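You operate a simulated robot arm through the tools that you are given. There is no shell and no other tool.

You run a simulated robot arm. Do the job below in one go: nothing can be reset, and whatever is moved stays where it is left.

JOB
Lower the lift table to the card's height and roll it to the yellow stop line.
Fine: pump it off the prop, stow the prop; roll it lowered; brake on at the line.

The check looks at the end state, three seconds after you hand in, the way a careful person would. Anything else that was tipped, shoved, dropped, spilled or broken makes it a failure.

ROBOT AND FRAMES
A 7-joint arm with a two-finger parallel gripper, fixed in place. Base frame: the origin is at the foot of the arm, x ahead of it, y to its left, z up. Readings come in mm, degrees, newtons and seconds.
Its first joint turns from -166.0 to 166.0 degrees. Payload 3.43 kg.
The tool frame sits at the grasp point between the pads (the TCP): z along the fingers, y along the line on which they close. The tips reach 30 mm beyond it. Largest opening 94 mm; finger width 28, thickness 10; the body of the gripper, 50 by 96 mm, starts 55 mm behind the TCP.
Orientation is that of the tool frame in the base frame, as [roll, pitch, yaw] about the fixed x, y, z axes, in that order (R = Rz(yaw) Ry(pitch) Rx(roll)). With the fingers straight down and closing along the base's y, the tool's x points along the base's -x, its y along +y and its z along -z.

CONTROLS
- The arm moves only by the tool jog_arm. Its argument "commands" is one flat list of numbers, 6 for each row, row after row: the shift along the base's x, y, z in mm, then the turn, a rotation vector about the base's x, y, z in degrees. In form: [dx, dy, dz, rx, ry, rz, dx, dy, dz, rx, ry, rz, ...]. A call has 1 to 20 rows; each row shifts and turns the commanded pose from where the row before left it. "grip" is the opening, from 0 (shut) to 1 (fully open), set as the call begins (left out, the last holds). Rows are played at 5 a second. More than 50 mm and 8.6 degrees between two rows, or a gripper value outside its range, and nothing of the call is played. A pose out of reach is approached as far as the arm can. The call stops where the force on the tool passes 90 N (or 10 N more than at its start, if that is more) or the arm is blocked; 0.2 s more then pass. The fingers move at their own pace (about 45 mm/s each) and stop on an object; they squeeze with about 45 N. The grip force told is the motor's: it shows also when the fingers shut on nothing. Time passes only in rows, and 0.2 s behind the last, so rows that do not move let the fingers close. It gives the time, the measured TCP pose, the force on the tool (base axes), the opening and the grip force at its end, in the units of the frame above (readings bear some noise), with the torque about the TCP (base axes, N m) and any sound that the robot's microphone picked up.
- Cameras (640 x 400 px; columns grow to the right, rows downward): "scene" is fixed at [217.9, -498.3, 1328.2]; the picture's right is [0.82, -0.57, 0.00], its down [-0.15, -0.21, -0.97] and it looks along [0.55, 0.79, -0.26] (base axes); focal length 317 px, centre (320, 200). "wrist" rides on the gripper at [76, 14, -102] in the tool frame; the picture's right is [-0.18, 0.98, 0.00], its down [-0.75, -0.14, -0.64] and it looks along [-0.63, -0.12, 0.77] (tool axes); focal length 243 px, centre (320, 200). There is no depth. A picture from a camera that has moved, and an enlarged one, comes with that camera's place and axes in the base frame and with its lens.
- capture(camera): a new picture of that camera. It takes no simulated time.
- enlarge(camera, box): a new picture of the part [left, top, right, bottom] of that camera's present view, enlarged. It takes no simulated time.
- finish_job(): hands the job in; it is judged then, once.

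Nothing tells you positions but the pictures and the camera data. Unless the task says otherwise, let go and move clear before handing in.

The tools are called after ">>>" by a JSON object that holds its "api" and its "payload". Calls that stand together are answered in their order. jog_arm: Moves the arm, as the interface text tells. Its arguments: {"type":"object","properties":{"commands":{"type":"array","items":{"type":"number"}},"grip":{"type":"number"}},"required":["commands"]} The other tools are called the same way: capture (camera) takes a picture; enlarge (camera, box) takes an enlarged picture of a part of a camera's view; finish_job () hands the job in.

At the start:

```text
clock: 0.0
ee_pos: [480.8, 359.5, 1260.8]
tool_rot: [-180.0, 0.0, 180.0]
ft_force: [0.0, -0.6, -0.9]
ft_torque: [-0.05, -0.02, -0.03]
width: 94.0
grasp_force: 0.1
```

scene: 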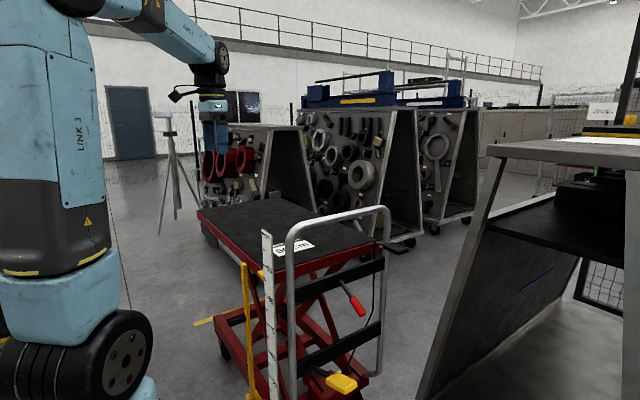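
wrist: 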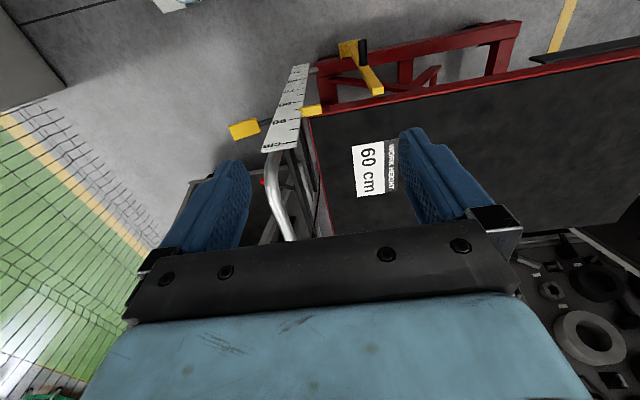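

I see a red scissor lift table with a handle, a height scale, a yellow prop, a red release lever, and a card reading "60 cm" on the deck. First I'll look at the details enlarged.

>>> {"api": "enlarge", "payload": {"camera": "scene", "box": [180, 190, 420, 400]}}

>>> {"api": "enlarge", "payload": {"camera": "scene", "box": [240, 220, 400, 320]}}

>>> {"api": "enlarge", "payload": {"camera": "scene", "box": [220, 300, 380, 400]}}

>>> {"api": "enlarge", "payload": {"camera": "wrist", "box": [220, 0, 540, 200]}}

>>> {"api": "enlarge", "payload": {"camera": "scene", "box": [540, 80, 640, 220]}}

```text
1.90 times, centred on (300, 295) of scene
camera zoom: at [217.9, -498.3, 1328.2], right [0.82, -0.57, 0.0], down [-0.15, -0.21, -0.97], along [0.55, 0.79, -0.26], focal length 604 px, centre (358, 19)
```

zoom: 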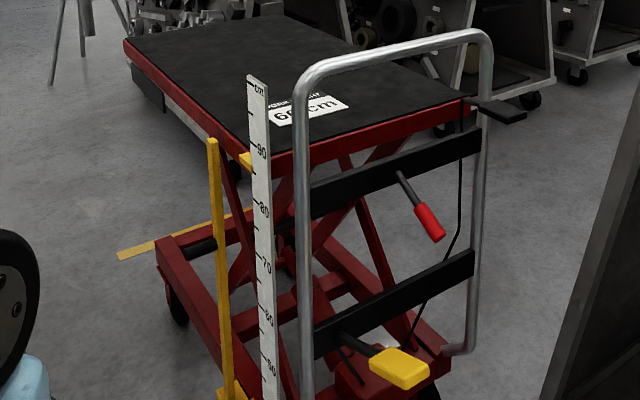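

```text
4.00 times, centred on (320, 270) of scene
camera zoom: at [217.9, -498.3, 1328.2], right [0.82, -0.57, 0.0], down [-0.15, -0.21, -0.97], along [0.55, 0.79, -0.26], focal length 1267 px, centre (320, -80)
```

zoom: 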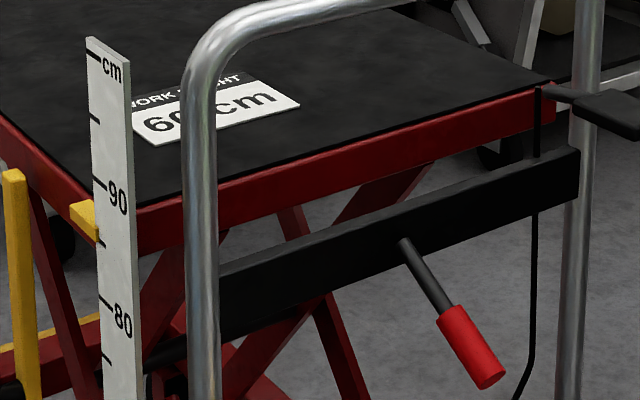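

```text
4.00 times, centred on (300, 350) of scene
camera zoom: at [217.9, -498.3, 1328.2], right [0.82, -0.57, 0.0], down [-0.15, -0.21, -0.97], along [0.55, 0.79, -0.26], focal length 1267 px, centre (400, -400)
```

zoom: 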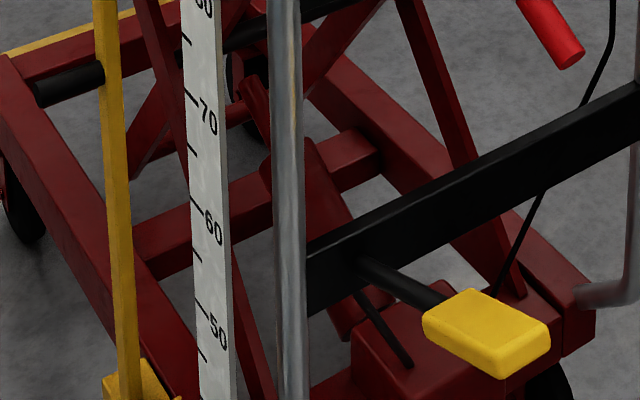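

```text
2.00 times, centred on (380, 100) of wrist
camera zoom: at [405.6, 374.8, 1363.1], right [0.18, 0.98, 0.0], down [0.75, -0.14, 0.64], along [0.63, -0.12, -0.77], focal length 485 px, centre (200, 400)
```

zoom: 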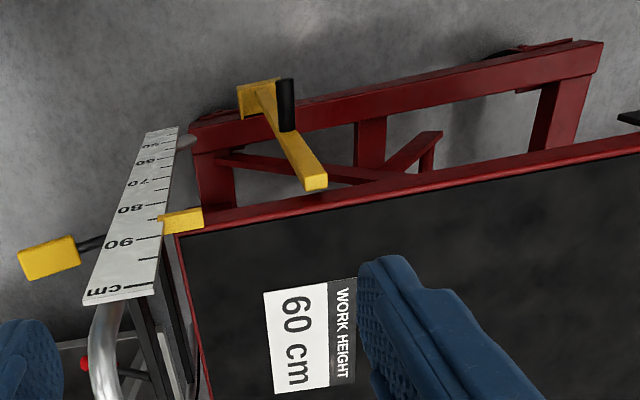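

```text
2.86 times, centred on (590, 150) of scene
camera zoom: at [217.9, -498.3, 1328.2], right [0.82, -0.57, 0.0], down [-0.15, -0.21, -0.97], along [0.55, 0.79, -0.26], focal length 905 px, centre (-451, 343)
```

zoom: 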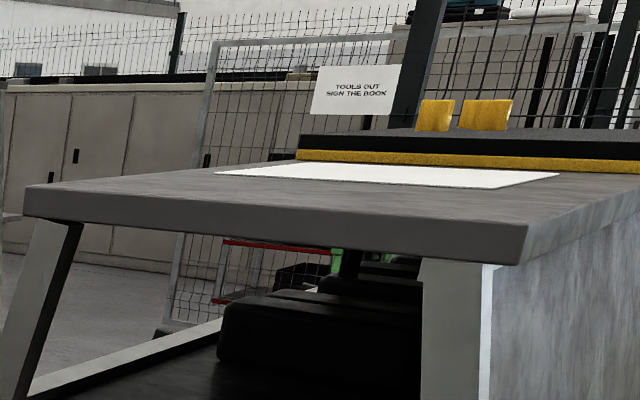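

The deck is at about z = 865 mm over x 590–1036 and y 310–1100, with the handle frame at its low-y end. The prop stands near (565, 460), and the stop line is on the floor around y ≈ 1400. I'll move the wrist camera high around to the handle side to look at the controls.

>>> {"api": "jog_arm", "payload": {"commands": [10, -45, -5, 0, 0, 7.5, 10, -45, -5, 0, 0, 7.5, 10, -45, -5, 0, 0, 7.5, 10, -45, -5, 0, 0, 7.5, 10, -45, -5, 0, 0, 7.5, 10, -45, -5, 0, 0, 7.5, 10, -45, -5, 0, 0, 7.5, 10, -45, -5, 0, 0, 7.5, 10, -45, -5, 0, 0, 7.5, 10, -45, -5, 0, 0, 7.5, 10, -45, -5, 0, 0, 7.5, 10, -45, -5, 0, 0, 7.5]}}

>>> {"api": "capture", "payload": {"camera": "wrist"}}

>>> {"api": "capture", "payload": {"camera": "scene"}}

```text
clock: 2.6
ee_pos: [599.9, -179.2, 1199.4]
tool_rot: [180.0, 0.0, -89.9]
ft_force: [-0.1, -0.3, -0.9]
ft_torque: [-0.03, -0.04, -0.01]
width: 94.1
grasp_force: 0.0
```

```text
taken
camera wrist: at [586.8, -254.9, 1301.9], right [-0.98, 0.18, 0.0], down [0.14, 0.75, 0.64], along [0.12, 0.63, -0.77], focal length 243 px, centre (320, 200)
```

wrist: 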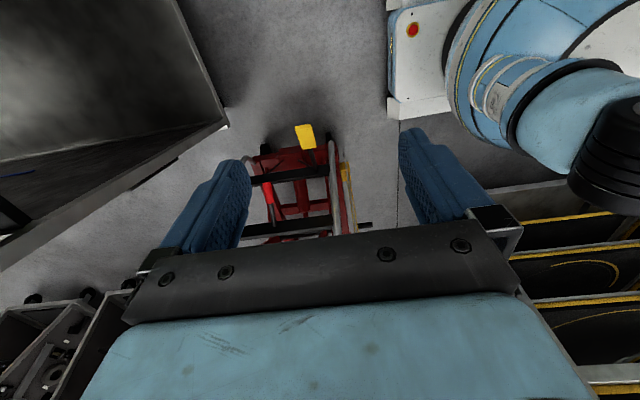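

```text
taken
```

scene: 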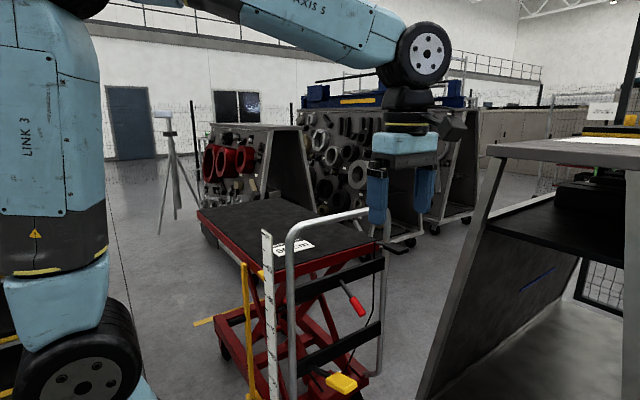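

The wrist camera now looks at the handle side from above. I'll enlarge it.

>>> {"api": "enlarge", "payload": {"camera": "wrist", "box": [220, 110, 400, 240]}}

>>> {"api": "enlarge", "payload": {"camera": "wrist", "box": [250, 110, 370, 185]}}

```text
3.08 times, centred on (310, 175) of wrist
camera zoom: at [586.8, -254.9, 1301.9], right [-0.98, 0.18, 0.0], down [0.14, 0.75, 0.64], along [0.12, 0.63, -0.77], focal length 746 px, centre (351, 277)
```

zoom: 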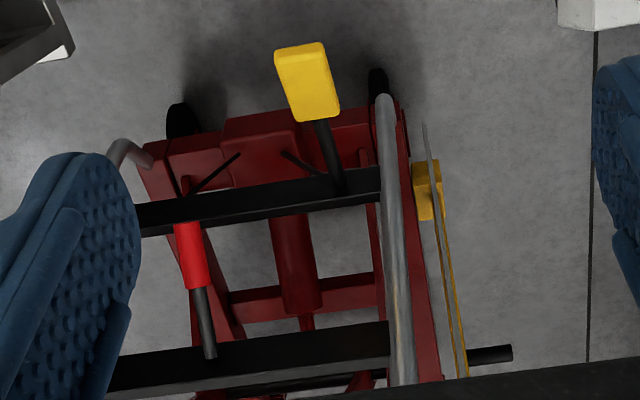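

```text
5.33 times, centred on (310, 148) of wrist
camera zoom: at [586.8, -254.9, 1301.9], right [-0.98, 0.18, 0.0], down [0.14, 0.75, 0.64], along [0.12, 0.63, -0.77], focal length 1294 px, centre (373, 480)
```

zoom: 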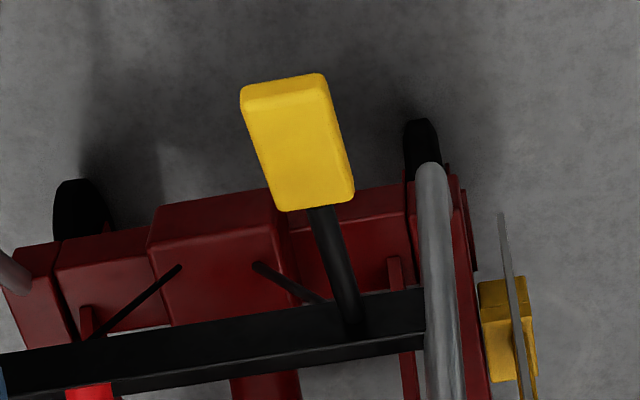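

The pump lever (yellow pad), the red-grip lever and the cable into the pump block are visible. I'll shift the camera toward the right post to see the black lever and where the cable goes.

>>> {"api": "jog_arm", "payload": {"commands": [40, 0, 0, 0, 0, 0, 40, 0, 0, 0, 0, 0, 40, 0, 0, 0, 0, 0, 40, 0, 0, 0, 0, 0, 40, 0, 0, 0, 0, 0]}}

>>> {"api": "capture", "payload": {"camera": "wrist"}}

>>> {"api": "enlarge", "payload": {"camera": "wrist", "box": [240, 100, 400, 230]}}

>>> {"api": "capture", "payload": {"camera": "scene"}}

```text
clock: 3.8
ee_pos: [801.8, -180.8, 1201.7]
tool_rot: [-180.0, -0.1, -90.0]
ft_force: [0.0, -0.1, -0.3]
ft_torque: [0.02, -0.01, -0.02]
width: 93.9
grasp_force: 0.0
```

```text
taken
camera wrist: at [786.3, -257.3, 1302.7], right [-0.98, 0.18, 0.0], down [0.14, 0.75, 0.64], along [0.12, 0.63, -0.77], focal length 243 px, centre (320, 200)
```

wrist: 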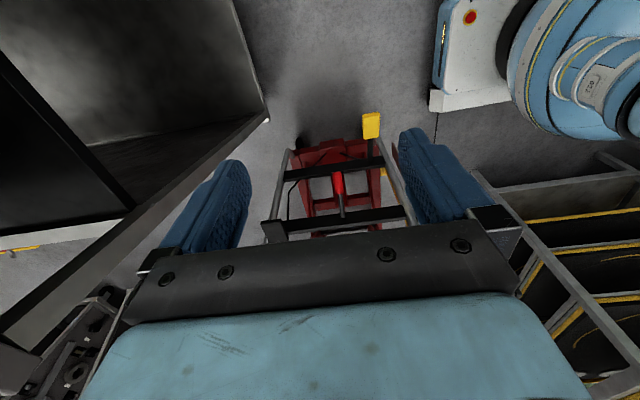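

```text
3.08 times, centred on (320, 165) of wrist
camera zoom: at [786.3, -257.3, 1302.7], right [-0.98, 0.18, 0.0], down [0.14, 0.75, 0.64], along [0.12, 0.63, -0.77], focal length 746 px, centre (320, 308)
```

zoom: 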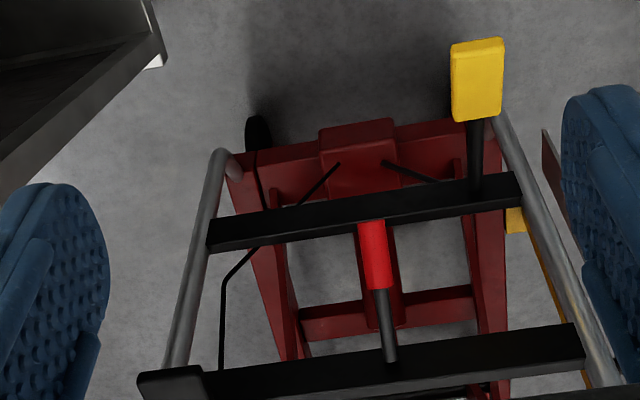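

```text
taken
```

scene: 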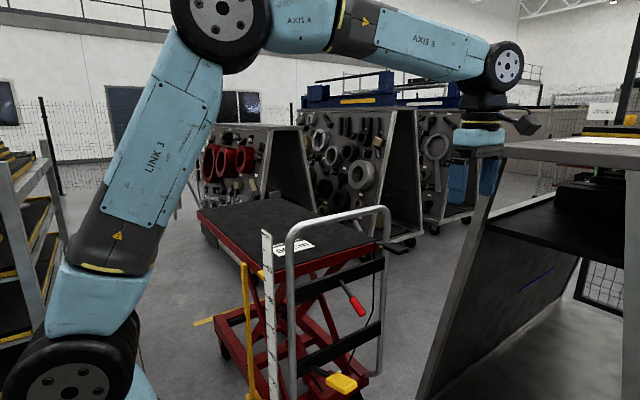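

The black lever at the right post drives a cable to the pump block, so I take it to be the lowering release. The red-grip lever on the upper crossbar would then be the brake. I'll go lower for a closer view.

>>> {"api": "jog_arm", "payload": {"commands": [10, 0, -45, 0, 0, 0, 10, 0, -45, 0, 0, 0, 10, 0, -45, 0, 0, 0, 10, 0, -45, 0, 0, 0, 0, 0, -45, 0, 0, 0]}}

>>> {"api": "capture", "payload": {"camera": "wrist"}}

>>> {"api": "enlarge", "payload": {"camera": "wrist", "box": [240, 120, 420, 250]}}

>>> {"api": "enlarge", "payload": {"camera": "wrist", "box": [240, 160, 330, 225]}}

>>> {"api": "enlarge", "payload": {"camera": "scene", "box": [360, 220, 420, 260]}}

```text
clock: 5.0
ee_pos: [842.8, -177.6, 977.0]
tool_rot: [179.9, -0.1, -90.0]
ft_force: [-1.0, -0.1, 0.3]
ft_torque: [-0.03, -0.04, -0.02]
width: 94.0
grasp_force: 0.1
```

```text
taken
camera wrist: at [828.7, -255.0, 1079.2], right [-0.98, 0.18, 0.0], down [0.14, 0.75, 0.64], along [0.12, 0.63, -0.77], focal length 243 px, centre (320, 200)
```

wrist: 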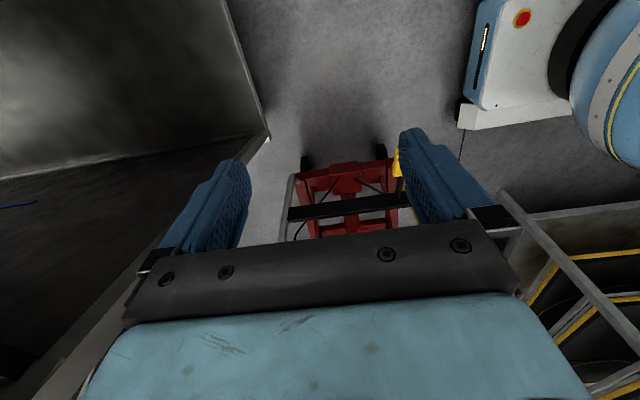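

```text
3.08 times, centred on (330, 185) of wrist
camera zoom: at [828.7, -255.0, 1079.2], right [-0.98, 0.18, 0.0], down [0.14, 0.75, 0.64], along [0.12, 0.63, -0.77], focal length 746 px, centre (289, 246)
```

zoom: 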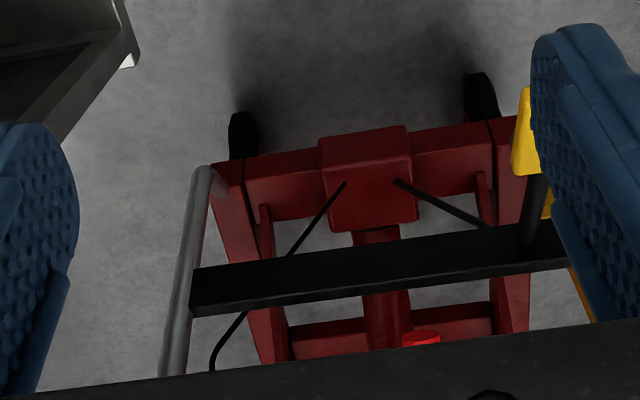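

```text
6.15 times, centred on (285, 192) of wrist
camera zoom: at [828.7, -255.0, 1079.2], right [-0.98, 0.18, 0.0], down [0.14, 0.75, 0.64], along [0.12, 0.63, -0.77], focal length 1493 px, centre (535, 246)
```

zoom: 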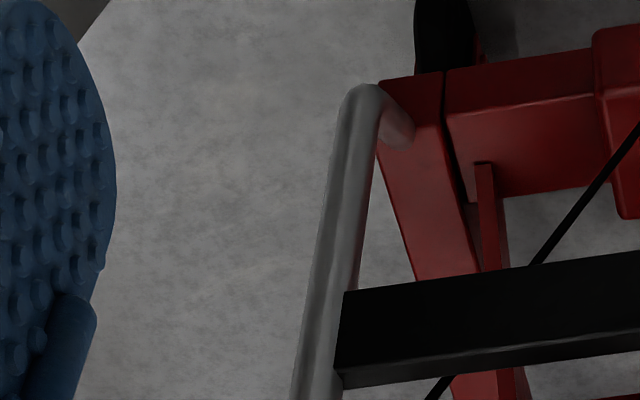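

```text
10.00 times, centred on (390, 240) of scene
camera zoom: at [217.9, -498.3, 1328.2], right [0.82, -0.57, 0.0], down [-0.15, -0.21, -0.97], along [0.55, 0.79, -0.26], focal length 3168 px, centre (-380, -200)
```

zoom: 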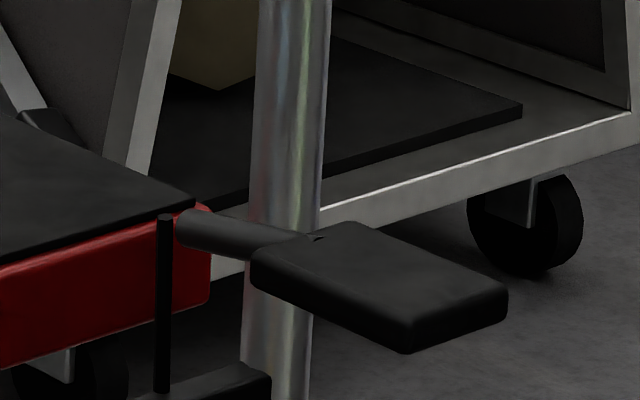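

The black paddle sits in front of the right post, roughly at (995, 167, 870), and the cable hangs from its pivot arm. I'll tilt the camera up to see the handle frame head-on.

>>> {"api": "jog_arm", "payload": {"commands": [0, -25, 20, 7.5, 0, 0, 0, -25, 20, 7.5, 0, 0, 0, -25, 20, 7.5, 0, 0, 0, -25, 20, 7.5, 0, 0]}}

>>> {"api": "capture", "payload": {"camera": "wrist"}}

>>> {"api": "enlarge", "payload": {"camera": "wrist", "box": [240, 100, 420, 230]}}

```text
clock: 6.0
ee_pos: [841.2, -278.0, 1056.0]
tool_rot: [-180.0, 30.1, -89.9]
ft_force: [0.9, 1.1, 0.3]
ft_torque: [-0.07, -0.02, 0.0]
width: 94.0
grasp_force: 0.1
```

```text
taken
camera wrist: at [827.6, -395.3, 1106.5], right [-0.98, 0.16, 0.09], down [0.14, 0.33, 0.93], along [0.12, 0.93, -0.35], focal length 243 px, centre (320, 200)
```

wrist: 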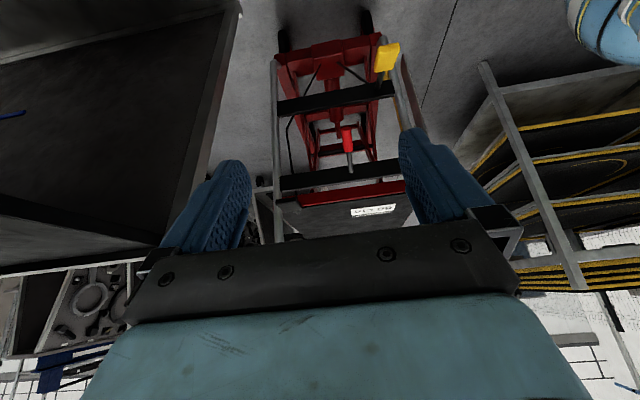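

```text
3.08 times, centred on (330, 165) of wrist
camera zoom: at [827.6, -395.3, 1106.5], right [-0.98, 0.16, 0.09], down [0.14, 0.33, 0.93], along [0.12, 0.93, -0.35], focal length 746 px, centre (289, 308)
```

zoom: 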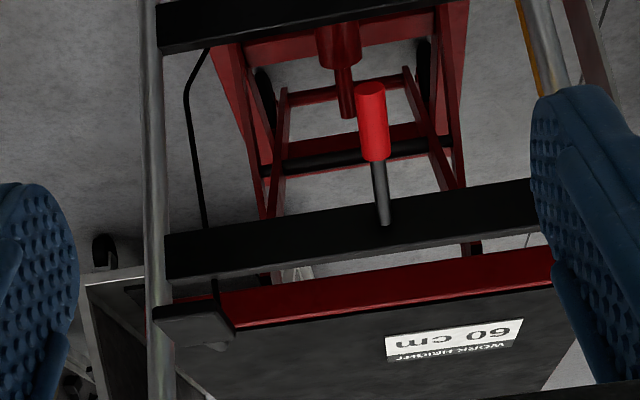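

I now have estimates for the controls: pump pad near (686, 72, 590), red lever at (812, 164, 743) pivoting on the upper crossbar at (812, 236, 797), and release paddle at (974, 149, 902). Next I'll go above the pump pad with the fingers shut.

>>> {"api": "jog_arm", "payload": {"commands": [-26, 36, -40, -5, 0, 0, -26, 36, -40, -5, 0, 0, -26, 36, -40, -5, 0, 0, -26, 36, -40, -5, 0, 0, -26, 36, -40, -5, 0, 0, -25, 36, -40, -5, 0, 0], "grip": 0}}

>>> {"api": "capture", "payload": {"camera": "wrist"}}

>>> {"api": "capture", "payload": {"camera": "scene"}}

```text
refused: row 1 steps farther than a row can; nothing moved
```

```text
taken
camera wrist: at [827.6, -395.3, 1106.5], right [-0.98, 0.16, 0.09], down [0.14, 0.33, 0.93], along [0.12, 0.93, -0.35], focal length 243 px, centre (320, 200)
```

wrist: 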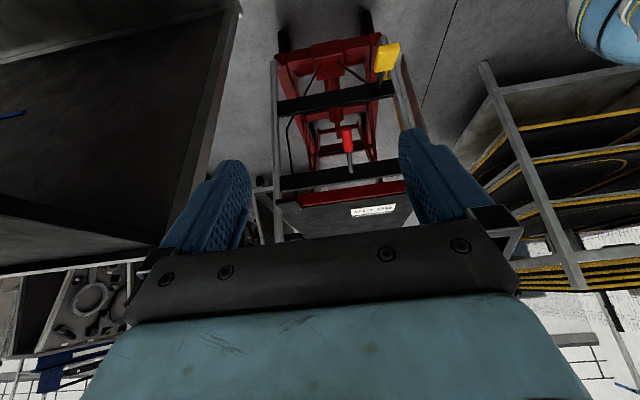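

```text
taken
```

scene: 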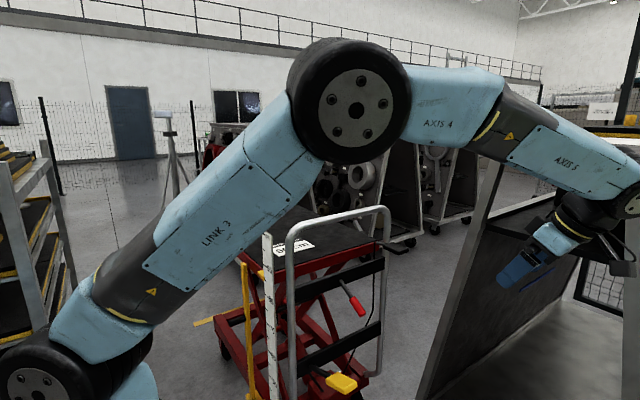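

The row steps were too long, so I'll send the same move to the pump pad in smaller steps.

>>> {"api": "jog_arm", "payload": {"commands": [-22, 31, -28, -5, 0, 0, -22, 31, -28, -5, 0, 0, -22, 31, -28, -5, 0, 0, -22, 31, -28, -5, 0, 0, -22, 31, -28, -5, 0, 0, -22, 31, -28, -5, 0, 0, -23, 32, -28, 0, 0, 0], "grip": 0}}

>>> {"api": "capture", "payload": {"camera": "wrist"}}

>>> {"api": "capture", "payload": {"camera": "scene"}}

```text
clock: 7.6
ee_pos: [687.4, -64.1, 861.6]
tool_rot: [-180.0, 0.0, -90.0]
ft_force: [0.0, 0.0, 0.4]
ft_torque: [0.01, -0.02, -0.04]
width: 0.0
grasp_force: 33.4
```

```text
taken
camera wrist: at [673.1, -139.5, 963.0], right [-0.98, 0.18, 0.0], down [0.14, 0.75, 0.64], along [0.12, 0.63, -0.77], focal length 243 px, centre (320, 200)
```

wrist: 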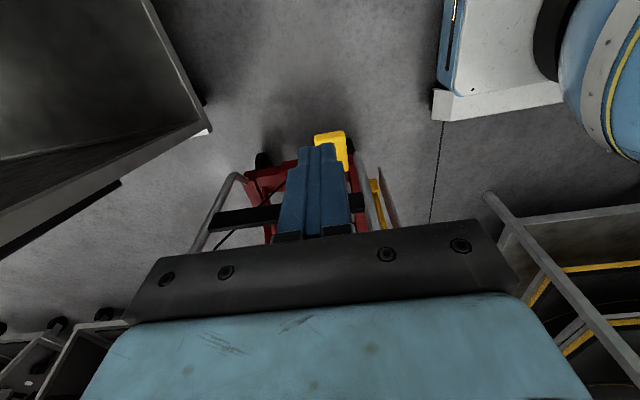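

```text
taken
```

scene: 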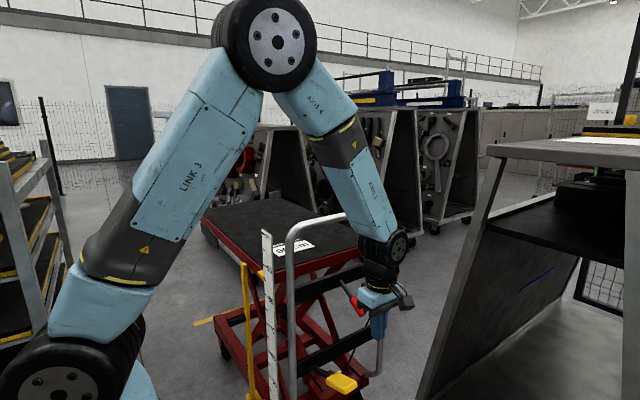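

The pad's near edge is at about y = 32 and it is centred on x ≈ 690. I'll move above it and descend slowly.

>>> {"api": "jog_arm", "payload": {"commands": [1, 38, 0, 0, 0, 0, 1, 38, 0, 0, 0, 0, 1, 38, 0, 0, 0, 0, 0, 0, -45, 0, 0, 0, 0, 0, -45, 0, 0, 0, 0, 0, -45, 0, 0, 0, 0, 0, -40, 0, 0, 0, 0, 0, -25, 0, 0, 0]}}

>>> {"api": "capture", "payload": {"camera": "wrist"}}

>>> {"api": "enlarge", "payload": {"camera": "scene", "box": [240, 260, 400, 400]}}

```text
clock: 9.4
ee_pos: [691.3, 53.4, 661.9]
tool_rot: [180.0, 0.0, -90.1]
ft_force: [-0.2, -0.2, 0.9]
ft_torque: [0.02, 0.0, 0.01]
width: 0.1
grasp_force: 33.1
```

```text
taken
camera wrist: at [677.3, -23.1, 763.3], right [-0.98, 0.18, 0.0], down [0.14, 0.75, 0.64], along [0.12, 0.63, -0.77], focal length 243 px, centre (320, 200)
```

wrist: 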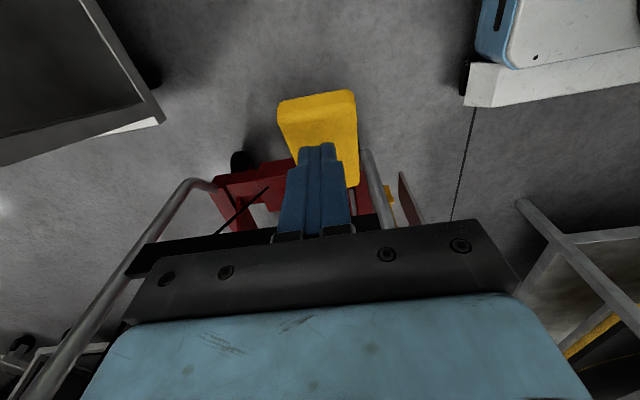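

```text
2.86 times, centred on (320, 330) of scene
camera zoom: at [217.9, -498.3, 1328.2], right [0.82, -0.57, 0.0], down [-0.15, -0.21, -0.97], along [0.55, 0.79, -0.26], focal length 905 px, centre (320, -171)
```

zoom: 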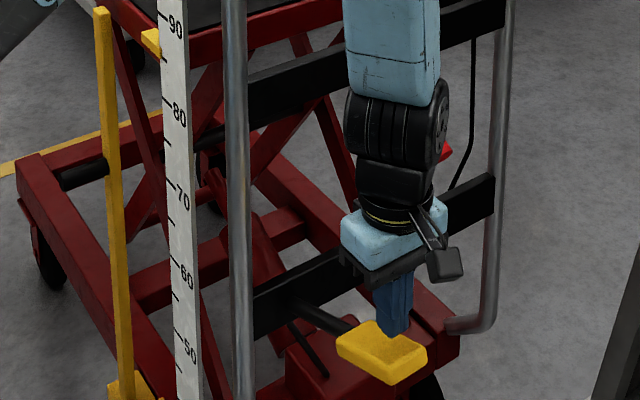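

The fingertips are above the pad's outer half. I'll press down in small steps and watch the force.

>>> {"api": "jog_arm", "payload": {"commands": [0, 0, -15, 0, 0, 0, 0, 0, -15, 0, 0, 0, 0, 0, -12, 0, 0, 0, 0, 0, -12, 0, 0, 0]}}

```text
clock: 10.4
ee_pos: [689.0, 52.9, 607.5]
tool_rot: [-179.9, 0.0, -90.0]
ft_force: [-0.2, -0.4, 2.9]
ft_torque: [-0.07, 0.01, 0.01]
width: 0.0
grasp_force: 33.7
```

>>> {"api": "jog_arm", "payload": {"commands": [0, 0, -10, 0, 0, 0, 0, 0, -10, 0, 0, 0, 0, 0, -10, 0, 0, 0]}}

>>> {"api": "enlarge", "payload": {"camera": "scene", "box": [240, 260, 400, 400]}}

```text
clock: 11.2
ee_pos: [690.0, 51.4, 577.2]
tool_rot: [-180.0, 0.0, -90.1]
ft_force: [0.6, -2.2, 5.0]
ft_torque: [-0.12, -0.04, -0.01]
width: 0.1
grasp_force: 33.6
```

```text
2.86 times, centred on (320, 330) of scene
camera zoom: at [217.9, -498.3, 1328.2], right [0.82, -0.57, 0.0], down [-0.15, -0.21, -0.97], along [0.55, 0.79, -0.26], focal length 905 px, centre (320, -171)
```

zoom: 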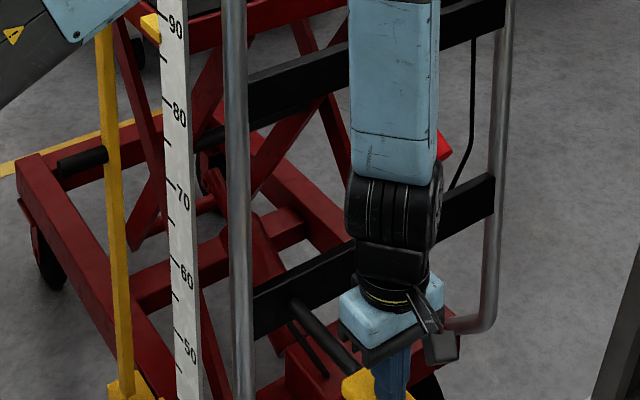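

The deck pointer rises as I press, so the yellow pad is the pump. I'll continue the stroke.

>>> {"api": "jog_arm", "payload": {"commands": [0, 0, -10, 0, 0, 0, 0, 0, -10, 0, 0, 0, 0, 0, -10, 0, 0, 0, 0, 0, -10, 0, 0, 0]}}

>>> {"api": "enlarge", "payload": {"camera": "scene", "box": [240, 240, 400, 380]}}

```text
clock: 12.3
ee_pos: [689.1, 52.2, 542.0]
tool_rot: [-179.8, -0.1, -90.0]
ft_force: [-17.1, -0.1, 45.1]
ft_torque: [0.6, 0.6, 0.27]
width: 0.0
grasp_force: 32.7
stopped in row 4: the force on the tool passed its limit at 100 N (the readings are from after the stop); the commanded pose is now the measured one
```

```text
2.86 times, centred on (320, 310) of scene
camera zoom: at [217.9, -498.3, 1328.2], right [0.82, -0.57, 0.0], down [-0.15, -0.21, -0.97], along [0.55, 0.79, -0.26], focal length 905 px, centre (320, -114)
```

zoom: 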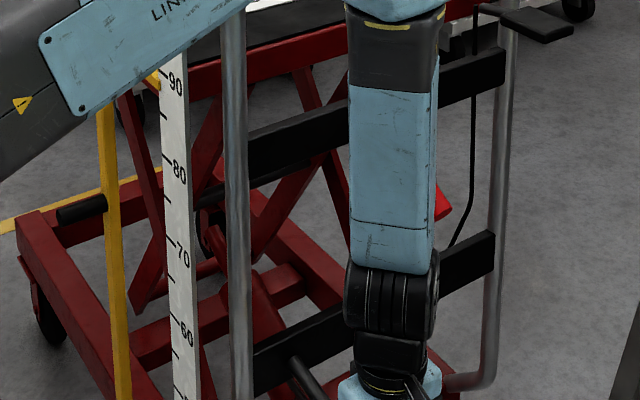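

The lever bottomed out at a tip height of about 512 mm. I'll lift off and check the deck height.

>>> {"api": "jog_arm", "payload": {"commands": [0, 0, 25, 0, 0, 0, 0, 0, 35, 0, 0, 0, 0, 0, 40, 0, 0, 0]}}

>>> {"api": "enlarge", "payload": {"camera": "scene", "box": [240, 240, 400, 380]}}

>>> {"api": "enlarge", "payload": {"camera": "scene", "box": [225, 225, 305, 275]}}

>>> {"api": "capture", "payload": {"camera": "wrist"}}

```text
clock: 13.1
ee_pos: [691.1, 51.3, 641.1]
tool_rot: [-179.9, 0.0, -90.0]
ft_force: [0.4, -0.2, 1.1]
ft_torque: [-0.01, -0.02, 0.01]
width: 0.0
grasp_force: 32.6
```

```text
2.86 times, centred on (320, 310) of scene
camera zoom: at [217.9, -498.3, 1328.2], right [0.82, -0.57, 0.0], down [-0.15, -0.21, -0.97], along [0.55, 0.79, -0.26], focal length 905 px, centre (320, -114)
```

zoom: 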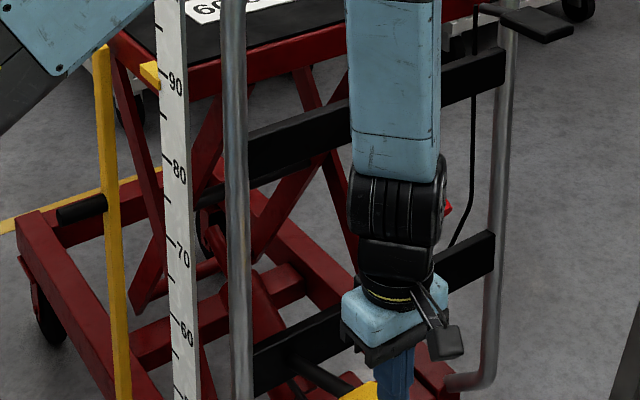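

```text
8.00 times, centred on (265, 250) of scene
camera zoom: at [217.9, -498.3, 1328.2], right [0.82, -0.57, 0.0], down [-0.15, -0.21, -0.97], along [0.55, 0.79, -0.26], focal length 2535 px, centre (760, -200)
```

zoom: 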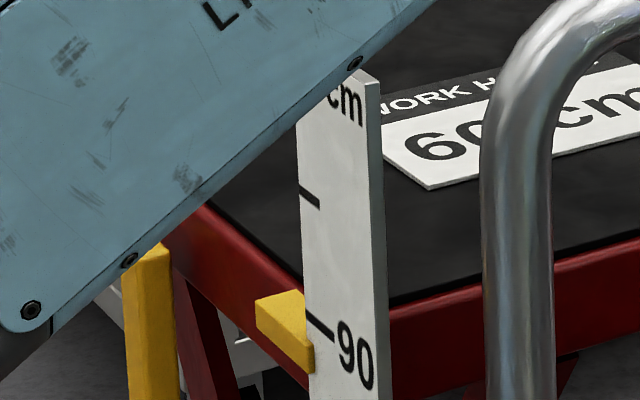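

```text
taken
camera wrist: at [676.9, -25.1, 743.6], right [-0.98, 0.18, 0.0], down [0.14, 0.75, 0.64], along [0.12, 0.63, -0.77], focal length 243 px, centre (320, 200)
```

wrist: 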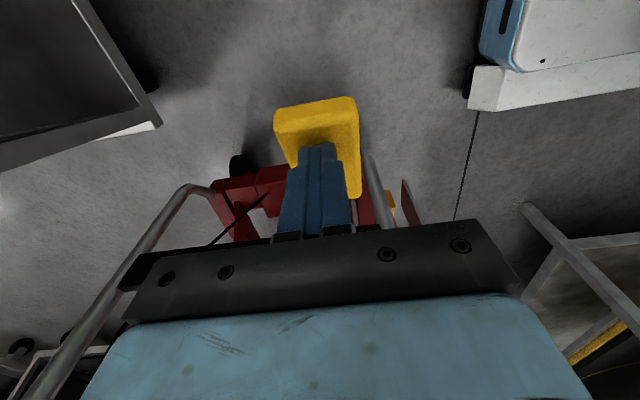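

The pump works: the pad returned and the pointer went from about 87 to 89. Now I'll go to the robot side of the table to inspect the prop.

>>> {"api": "jog_arm", "payload": {"commands": [-15, -30, 30, 0, 0, 0, -15, -30, 30, 0, 0, 0, -15, -30, 30, 0, 0, 0, -20, 0, 44, 0, 0, 0, -20, 0, 44, 0, 0, 0, -20, 0, 44, 0, 0, 0, -20, 0, 44, 0, 0, 0, -20, 0, 44, 0, 0, 0, -20, 0, 44, 0, 0, 0, -20, 0, 44, 0, 0, 0, 0, 0, 45, 0, 0, 0]}}

>>> {"api": "jog_arm", "payload": {"commands": [-6, 44, 0, 0, 0, -8.2, -6, 44, 0, 0, 0, -8.2, -6, 44, 0, 0, 0, -8.2, -6, 44, 0, 0, 0, -8.2, -6, 44, 0, 0, 0, -8.2, -6, 44, 0, 0, 0, -8.2, -6, 44, 0, 0, 0, -8.2, -6, 44, 0, 0, 0, -8.2, -6, 44, 0, 0, 0, -8.2, -6, 44, 0, 0, 0, -8.2, -6, 44, 0, 0, 0, -8]}}

>>> {"api": "capture", "payload": {"camera": "wrist"}}

>>> {"api": "enlarge", "payload": {"camera": "scene", "box": [180, 190, 420, 400]}}

```text
clock: 15.5
ee_pos: [506.7, -36.6, 1082.8]
tool_rot: [-179.9, 0.0, -89.9]
ft_force: [0.9, -1.0, -0.5]
ft_torque: [0.01, 0.03, -0.02]
width: 0.1
grasp_force: 32.7
```

```text
clock: 17.9
ee_pos: [443.1, 446.4, 1083.0]
tool_rot: [-180.0, -0.1, 179.9]
ft_force: [1.0, -0.1, 0.0]
ft_torque: [0.06, -0.03, 0.0]
width: 0.2
grasp_force: 32.6
```

```text
taken
camera wrist: at [366.9, 461.1, 1185.1], right [0.19, 0.98, 0.0], down [0.75, -0.14, 0.64], along [0.63, -0.12, -0.77], focal length 243 px, centre (320, 200)
```

wrist: 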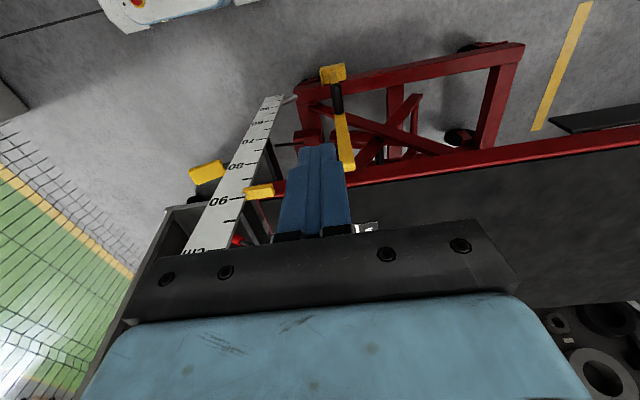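

```text
1.90 times, centred on (300, 295) of scene
camera zoom: at [217.9, -498.3, 1328.2], right [0.82, -0.57, 0.0], down [-0.15, -0.21, -0.97], along [0.55, 0.79, -0.26], focal length 604 px, centre (358, 19)
```

zoom: 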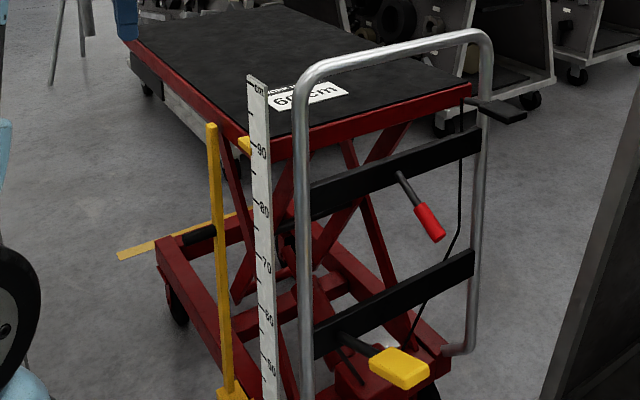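

The prop rose with the deck, so it hangs from a hinge at its top and its foot stands in a seat on the chassis. There's also a dark bracket further along the deck side. I'll enlarge both.

>>> {"api": "enlarge", "payload": {"camera": "wrist", "box": [280, 50, 400, 180]}}

>>> {"api": "enlarge", "payload": {"camera": "wrist", "box": [480, 40, 640, 180]}}

>>> {"api": "enlarge", "payload": {"camera": "scene", "box": [190, 190, 290, 260]}}

>>> {"api": "enlarge", "payload": {"camera": "scene", "box": [190, 330, 290, 400]}}

>>> {"api": "enlarge", "payload": {"camera": "scene", "box": [220, 250, 290, 330]}}

```text
3.08 times, centred on (340, 115) of wrist
camera zoom: at [366.9, 461.1, 1185.1], right [0.19, 0.98, 0.0], down [0.75, -0.14, 0.64], along [0.63, -0.12, -0.77], focal length 746 px, centre (258, 462)
```

zoom: 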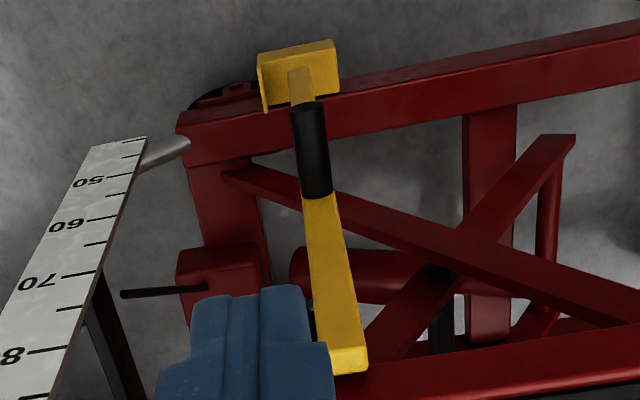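

```text
2.86 times, centred on (560, 110) of wrist
camera zoom: at [366.9, 461.1, 1185.1], right [0.19, 0.98, 0.0], down [0.75, -0.14, 0.64], along [0.63, -0.12, -0.77], focal length 693 px, centre (-366, 457)
```

zoom: 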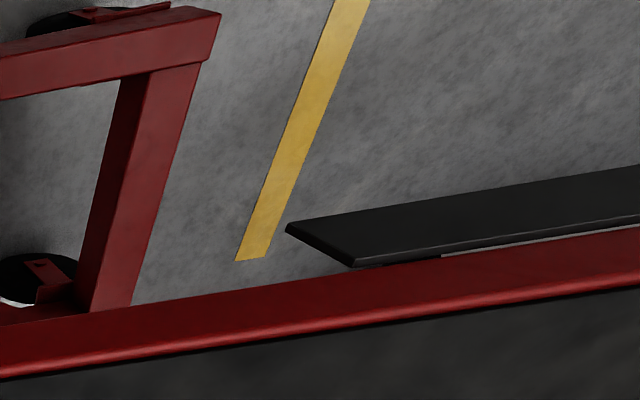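

```text
5.71 times, centred on (240, 225) of scene
camera zoom: at [217.9, -498.3, 1328.2], right [0.82, -0.57, 0.0], down [-0.15, -0.21, -0.97], along [0.55, 0.79, -0.26], focal length 1810 px, centre (777, 57)
```

zoom: 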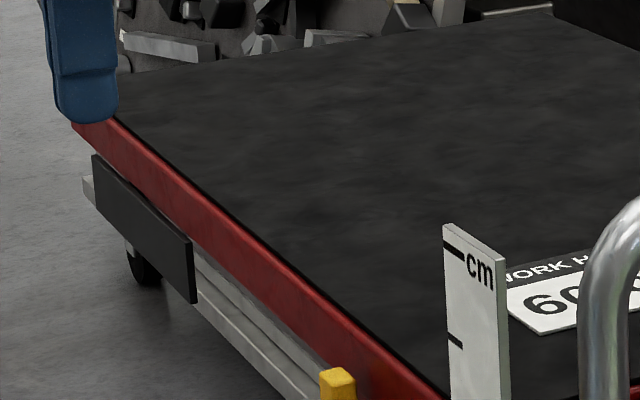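

```text
5.71 times, centred on (240, 365) of scene
camera zoom: at [217.9, -498.3, 1328.2], right [0.82, -0.57, 0.0], down [-0.15, -0.21, -0.97], along [0.55, 0.79, -0.26], focal length 1810 px, centre (777, -743)
```

zoom: 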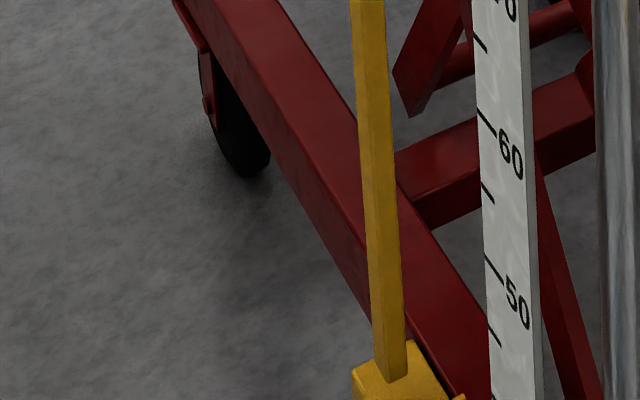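

```text
5.00 times, centred on (255, 290) of scene
camera zoom: at [217.9, -498.3, 1328.2], right [0.82, -0.57, 0.0], down [-0.15, -0.21, -0.97], along [0.55, 0.79, -0.26], focal length 1584 px, centre (645, -250)
```

zoom: 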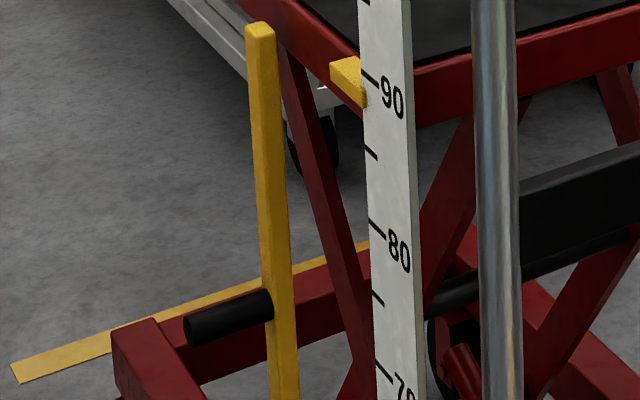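

I read the prop as a ~20 mm bar hinged on the deck side near (571, 468, ~855), with a black peg grip sticking out towards the robot at z ≈ 657. Its stow bracket is along the deck side at y ≈ 780–1090. I'll go lower with the fingers open and check that the foot is clear of its seat.

>>> {"api": "jog_arm", "payload": {"commands": [-10, -5, -45, 0, 0, 0, -10, -5, -45, 0, 0, 0, -5, -5, -45, 0, 0, 0, 0, -5, -45, 0, 0, 0, 0, -5, -45, 0, 0, 0, 0, 0, -45, 0, 0, 0], "grip": 1}}

>>> {"api": "capture", "payload": {"camera": "wrist"}}

>>> {"api": "enlarge", "payload": {"camera": "wrist", "box": [260, 40, 400, 180]}}

```text
clock: 19.3
ee_pos: [415.2, 420.9, 810.6]
tool_rot: [-179.9, 0.0, 179.9]
ft_force: [0.1, -0.5, -0.2]
ft_torque: [0.02, 0.05, 0.03]
width: 94.0
grasp_force: 0.1
```

```text
taken
camera wrist: at [338.7, 435.1, 913.2], right [0.18, 0.98, 0.0], down [0.75, -0.14, 0.64], along [0.63, -0.12, -0.77], focal length 243 px, centre (320, 200)
```

wrist: 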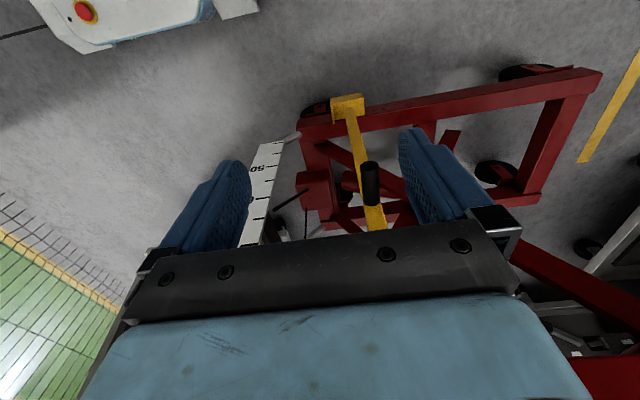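

```text
2.86 times, centred on (330, 110) of wrist
camera zoom: at [338.7, 435.1, 913.2], right [0.18, 0.98, 0.0], down [0.75, -0.14, 0.64], along [0.63, -0.12, -0.77], focal length 693 px, centre (291, 457)
```

zoom: 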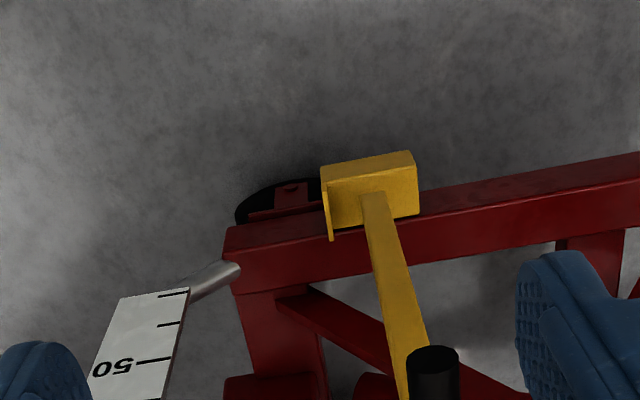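

The seat is a ledge with a lip on its −y side only, so the prop swings free towards +y and its stow bracket. I'll tilt the tool 40° so the wrist stays clear of the prop, then approach the peg.

>>> {"api": "jog_arm", "payload": {"commands": [5, 9, -18, 0, -8, 0, 5, 9, -18, 0, -8, 0, 5, 9, -18, 0, -8, 0, 5, 9, -18, 0, -8, 0, 5, 9, -18, 0, -8, 0], "grip": 1}}

>>> {"api": "capture", "payload": {"camera": "wrist"}}

>>> {"api": "capture", "payload": {"camera": "scene"}}

```text
clock: 20.5
ee_pos: [442.2, 466.6, 722.3]
tool_rot: [-180.0, 40.1, 179.7]
ft_force: [-0.1, -0.4, -0.3]
ft_torque: [0.0, 0.02, 0.04]
width: 94.5
grasp_force: 0.1
```

```text
taken
camera wrist: at [317.3, 481.4, 751.6], right [0.14, 0.98, 0.12], down [0.16, -0.14, 0.98], along [0.98, -0.12, -0.18], focal length 243 px, centre (320, 200)
```

wrist: 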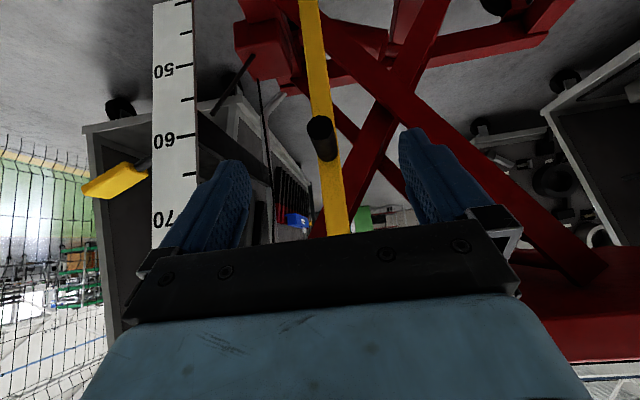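

```text
taken
```

scene: 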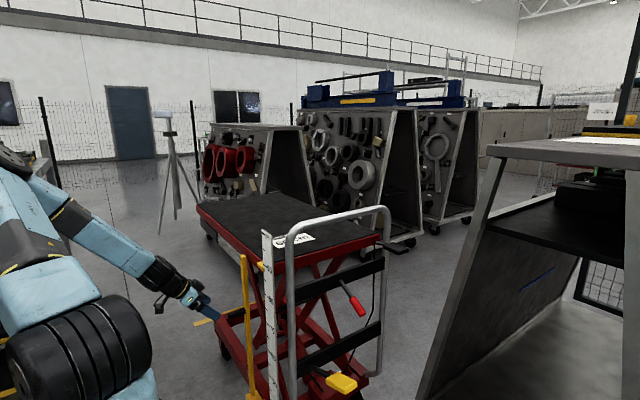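

The peg is lined up between the open fingers, so I'll approach along the tool axis and close on it.

>>> {"api": "jog_arm", "payload": {"commands": [26, 0, -22, 0, 0, 0, 26, 0, -22, 0, 0, 0, 26, 0, -22, 0, 0, 0]}}

>>> {"api": "capture", "payload": {"camera": "wrist"}}

>>> {"api": "enlarge", "payload": {"camera": "scene", "box": [180, 240, 300, 340]}}

```text
clock: 21.3
ee_pos: [515.9, 466.3, 657.6]
tool_rot: [-179.9, 40.0, 179.9]
ft_force: [-0.7, 0.1, 0.0]
ft_torque: [0.0, -0.02, 0.01]
width: 94.0
grasp_force: 0.0
```

```text
taken
camera wrist: at [392.0, 480.7, 686.5], right [0.14, 0.98, 0.12], down [0.16, -0.14, 0.98], along [0.98, -0.12, -0.18], focal length 243 px, centre (320, 200)
```

wrist: 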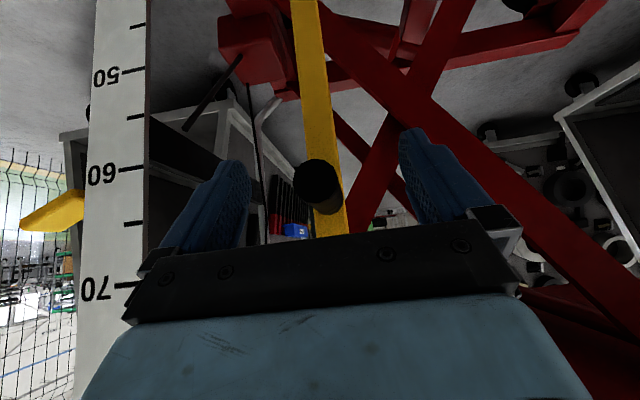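

```text
4.00 times, centred on (240, 290) of scene
camera zoom: at [217.9, -498.3, 1328.2], right [0.82, -0.57, 0.0], down [-0.15, -0.21, -0.97], along [0.55, 0.79, -0.26], focal length 1267 px, centre (640, -160)
```

zoom: 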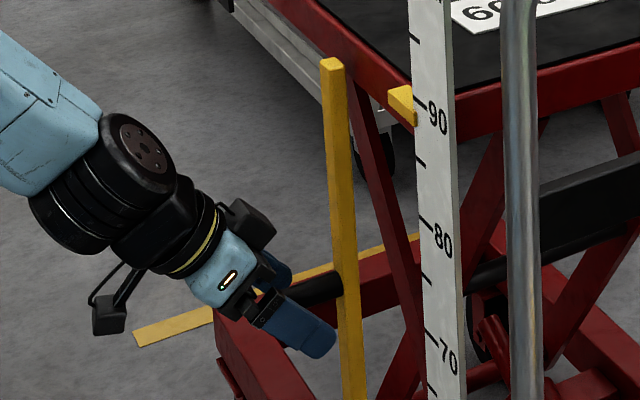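

The fingers straddle the peg. I'll raise 4 mm and close on it.

>>> {"api": "jog_arm", "payload": {"commands": [2, 0, 4, 0, 0, 0, 0, 0, 0, 0, 0, 0, 0, 0, 0, 0, 0, 0, 0, 0, 0, 0, 0, 0, 0, 0, 0, 0, 0, 0, 0, 0, 0, 0, 0, 0], "grip": 0}}

>>> {"api": "capture", "payload": {"camera": "wrist"}}

>>> {"api": "enlarge", "payload": {"camera": "scene", "box": [180, 240, 300, 340]}}

```text
clock: 22.7
ee_pos: [517.9, 465.1, 660.5]
tool_rot: [-179.8, 40.0, 179.9]
ft_force: [-0.6, -9.8, 0.4]
ft_torque: [-0.06, 0.02, 0.07]
width: 27.1
grasp_force: 44.3
```

```text
taken
camera wrist: at [394.5, 479.8, 689.9], right [0.14, 0.98, 0.12], down [0.16, -0.14, 0.98], along [0.98, -0.12, -0.18], focal length 243 px, centre (320, 200)
```

wrist: 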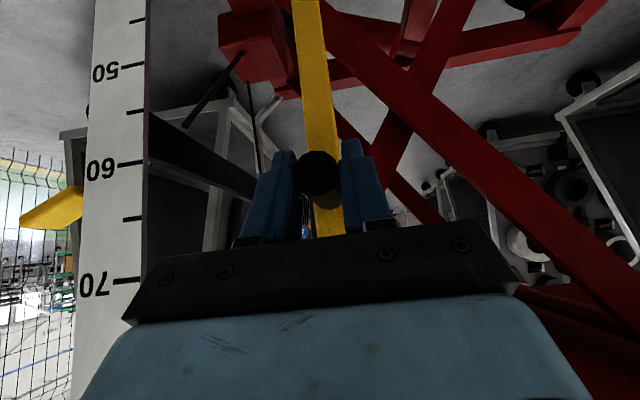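

```text
4.00 times, centred on (240, 290) of scene
camera zoom: at [217.9, -498.3, 1328.2], right [0.82, -0.57, 0.0], down [-0.15, -0.21, -0.97], along [0.55, 0.79, -0.26], focal length 1267 px, centre (640, -160)
```

zoom: 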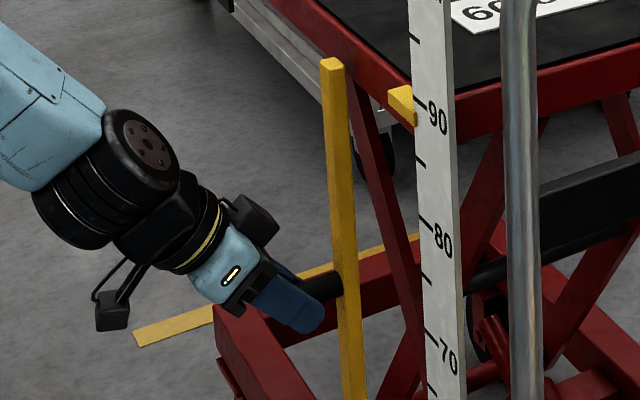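

The peg is gripped at 27 mm wide. I'll swing it a little towards +y on the estimated arc and watch the force.

>>> {"api": "jog_arm", "payload": {"commands": [0, 8, 0.3, 0, 0, 0, 0, 8, 0.5, 0, 0, 0, 0, 8, 0.8, 0, 0, 0, 0, 8, 1.2, 0, 0, 0]}}

>>> {"api": "enlarge", "payload": {"camera": "scene", "box": [180, 230, 300, 400]}}

```text
clock: 23.7
ee_pos: [519.3, 499.2, 663.2]
tool_rot: [180.0, 39.9, -180.0]
ft_force: [-9.4, -1.8, -2.2]
ft_torque: [0.18, 0.08, 0.01]
width: 27.1
grasp_force: 45.0
```

```text
2.35 times, centred on (240, 315) of scene
camera zoom: at [217.9, -498.3, 1328.2], right [0.82, -0.57, 0.0], down [-0.15, -0.21, -0.97], along [0.55, 0.79, -0.26], focal length 746 px, centre (508, -71)
```

zoom: 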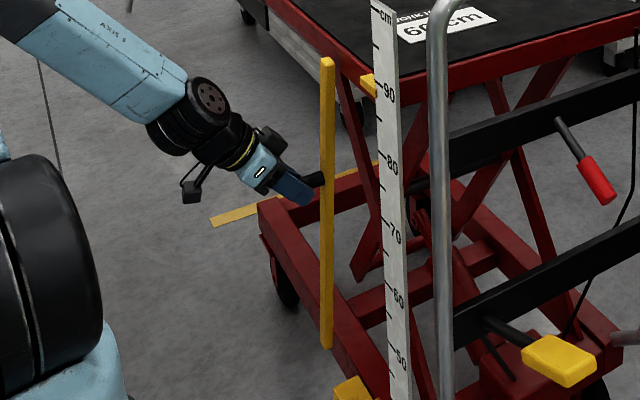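

The prop swings freely about its top hinge and its foot has left the seat. I'll continue along the arc.

>>> {"api": "jog_arm", "payload": {"commands": [0, 20.8, 6.0, 0, 0, 0, 0, 21.5, 8.1, 0, 0, 0, 0, 20.3, 10.5, 0, 0, 0, 0, 18.9, 13.1, 0, 0, 0]}}

>>> {"api": "jog_arm", "payload": {"commands": [0, 17.2, 15.2, 0, 0, 0, 0, 15.2, 17.2, 0, 0, 0]}}

>>> {"api": "enlarge", "payload": {"camera": "scene", "box": [140, 190, 320, 330]}}

>>> {"api": "capture", "payload": {"camera": "wrist"}}

```text
clock: 24.7
ee_pos: [518.8, 579.8, 702.5]
tool_rot: [-180.0, 40.0, -179.9]
ft_force: [-18.9, -0.7, -6.8]
ft_torque: [0.23, -0.26, 0.17]
width: 26.9
grasp_force: 45.0
```

```text
clock: 25.3
ee_pos: [521.0, 611.6, 735.3]
tool_rot: [-179.8, 40.1, 180.0]
ft_force: [-14.3, -14.2, 6.5]
ft_torque: [-0.27, 0.08, 0.55]
width: 22.6
grasp_force: 45.3
```

```text
2.86 times, centred on (230, 260) of scene
camera zoom: at [217.9, -498.3, 1328.2], right [0.82, -0.57, 0.0], down [-0.15, -0.21, -0.97], along [0.55, 0.79, -0.26], focal length 905 px, centre (577, 29)
```

zoom: 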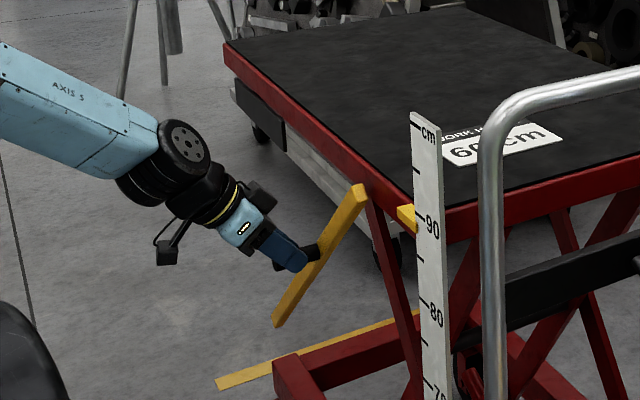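

```text
taken
camera wrist: at [396.8, 626.4, 764.3], right [0.14, 0.98, 0.12], down [0.16, -0.14, 0.98], along [0.98, -0.12, -0.18], focal length 243 px, centre (320, 200)
```

wrist: 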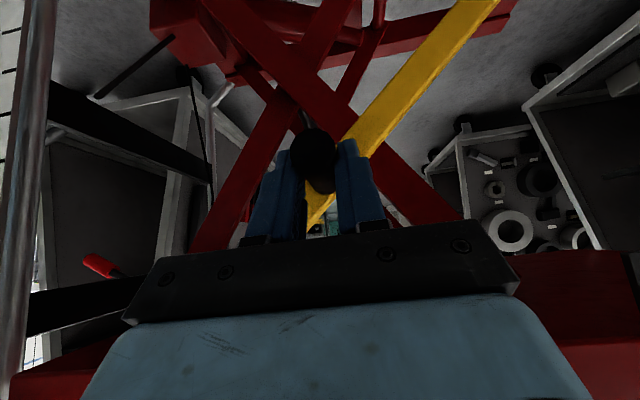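

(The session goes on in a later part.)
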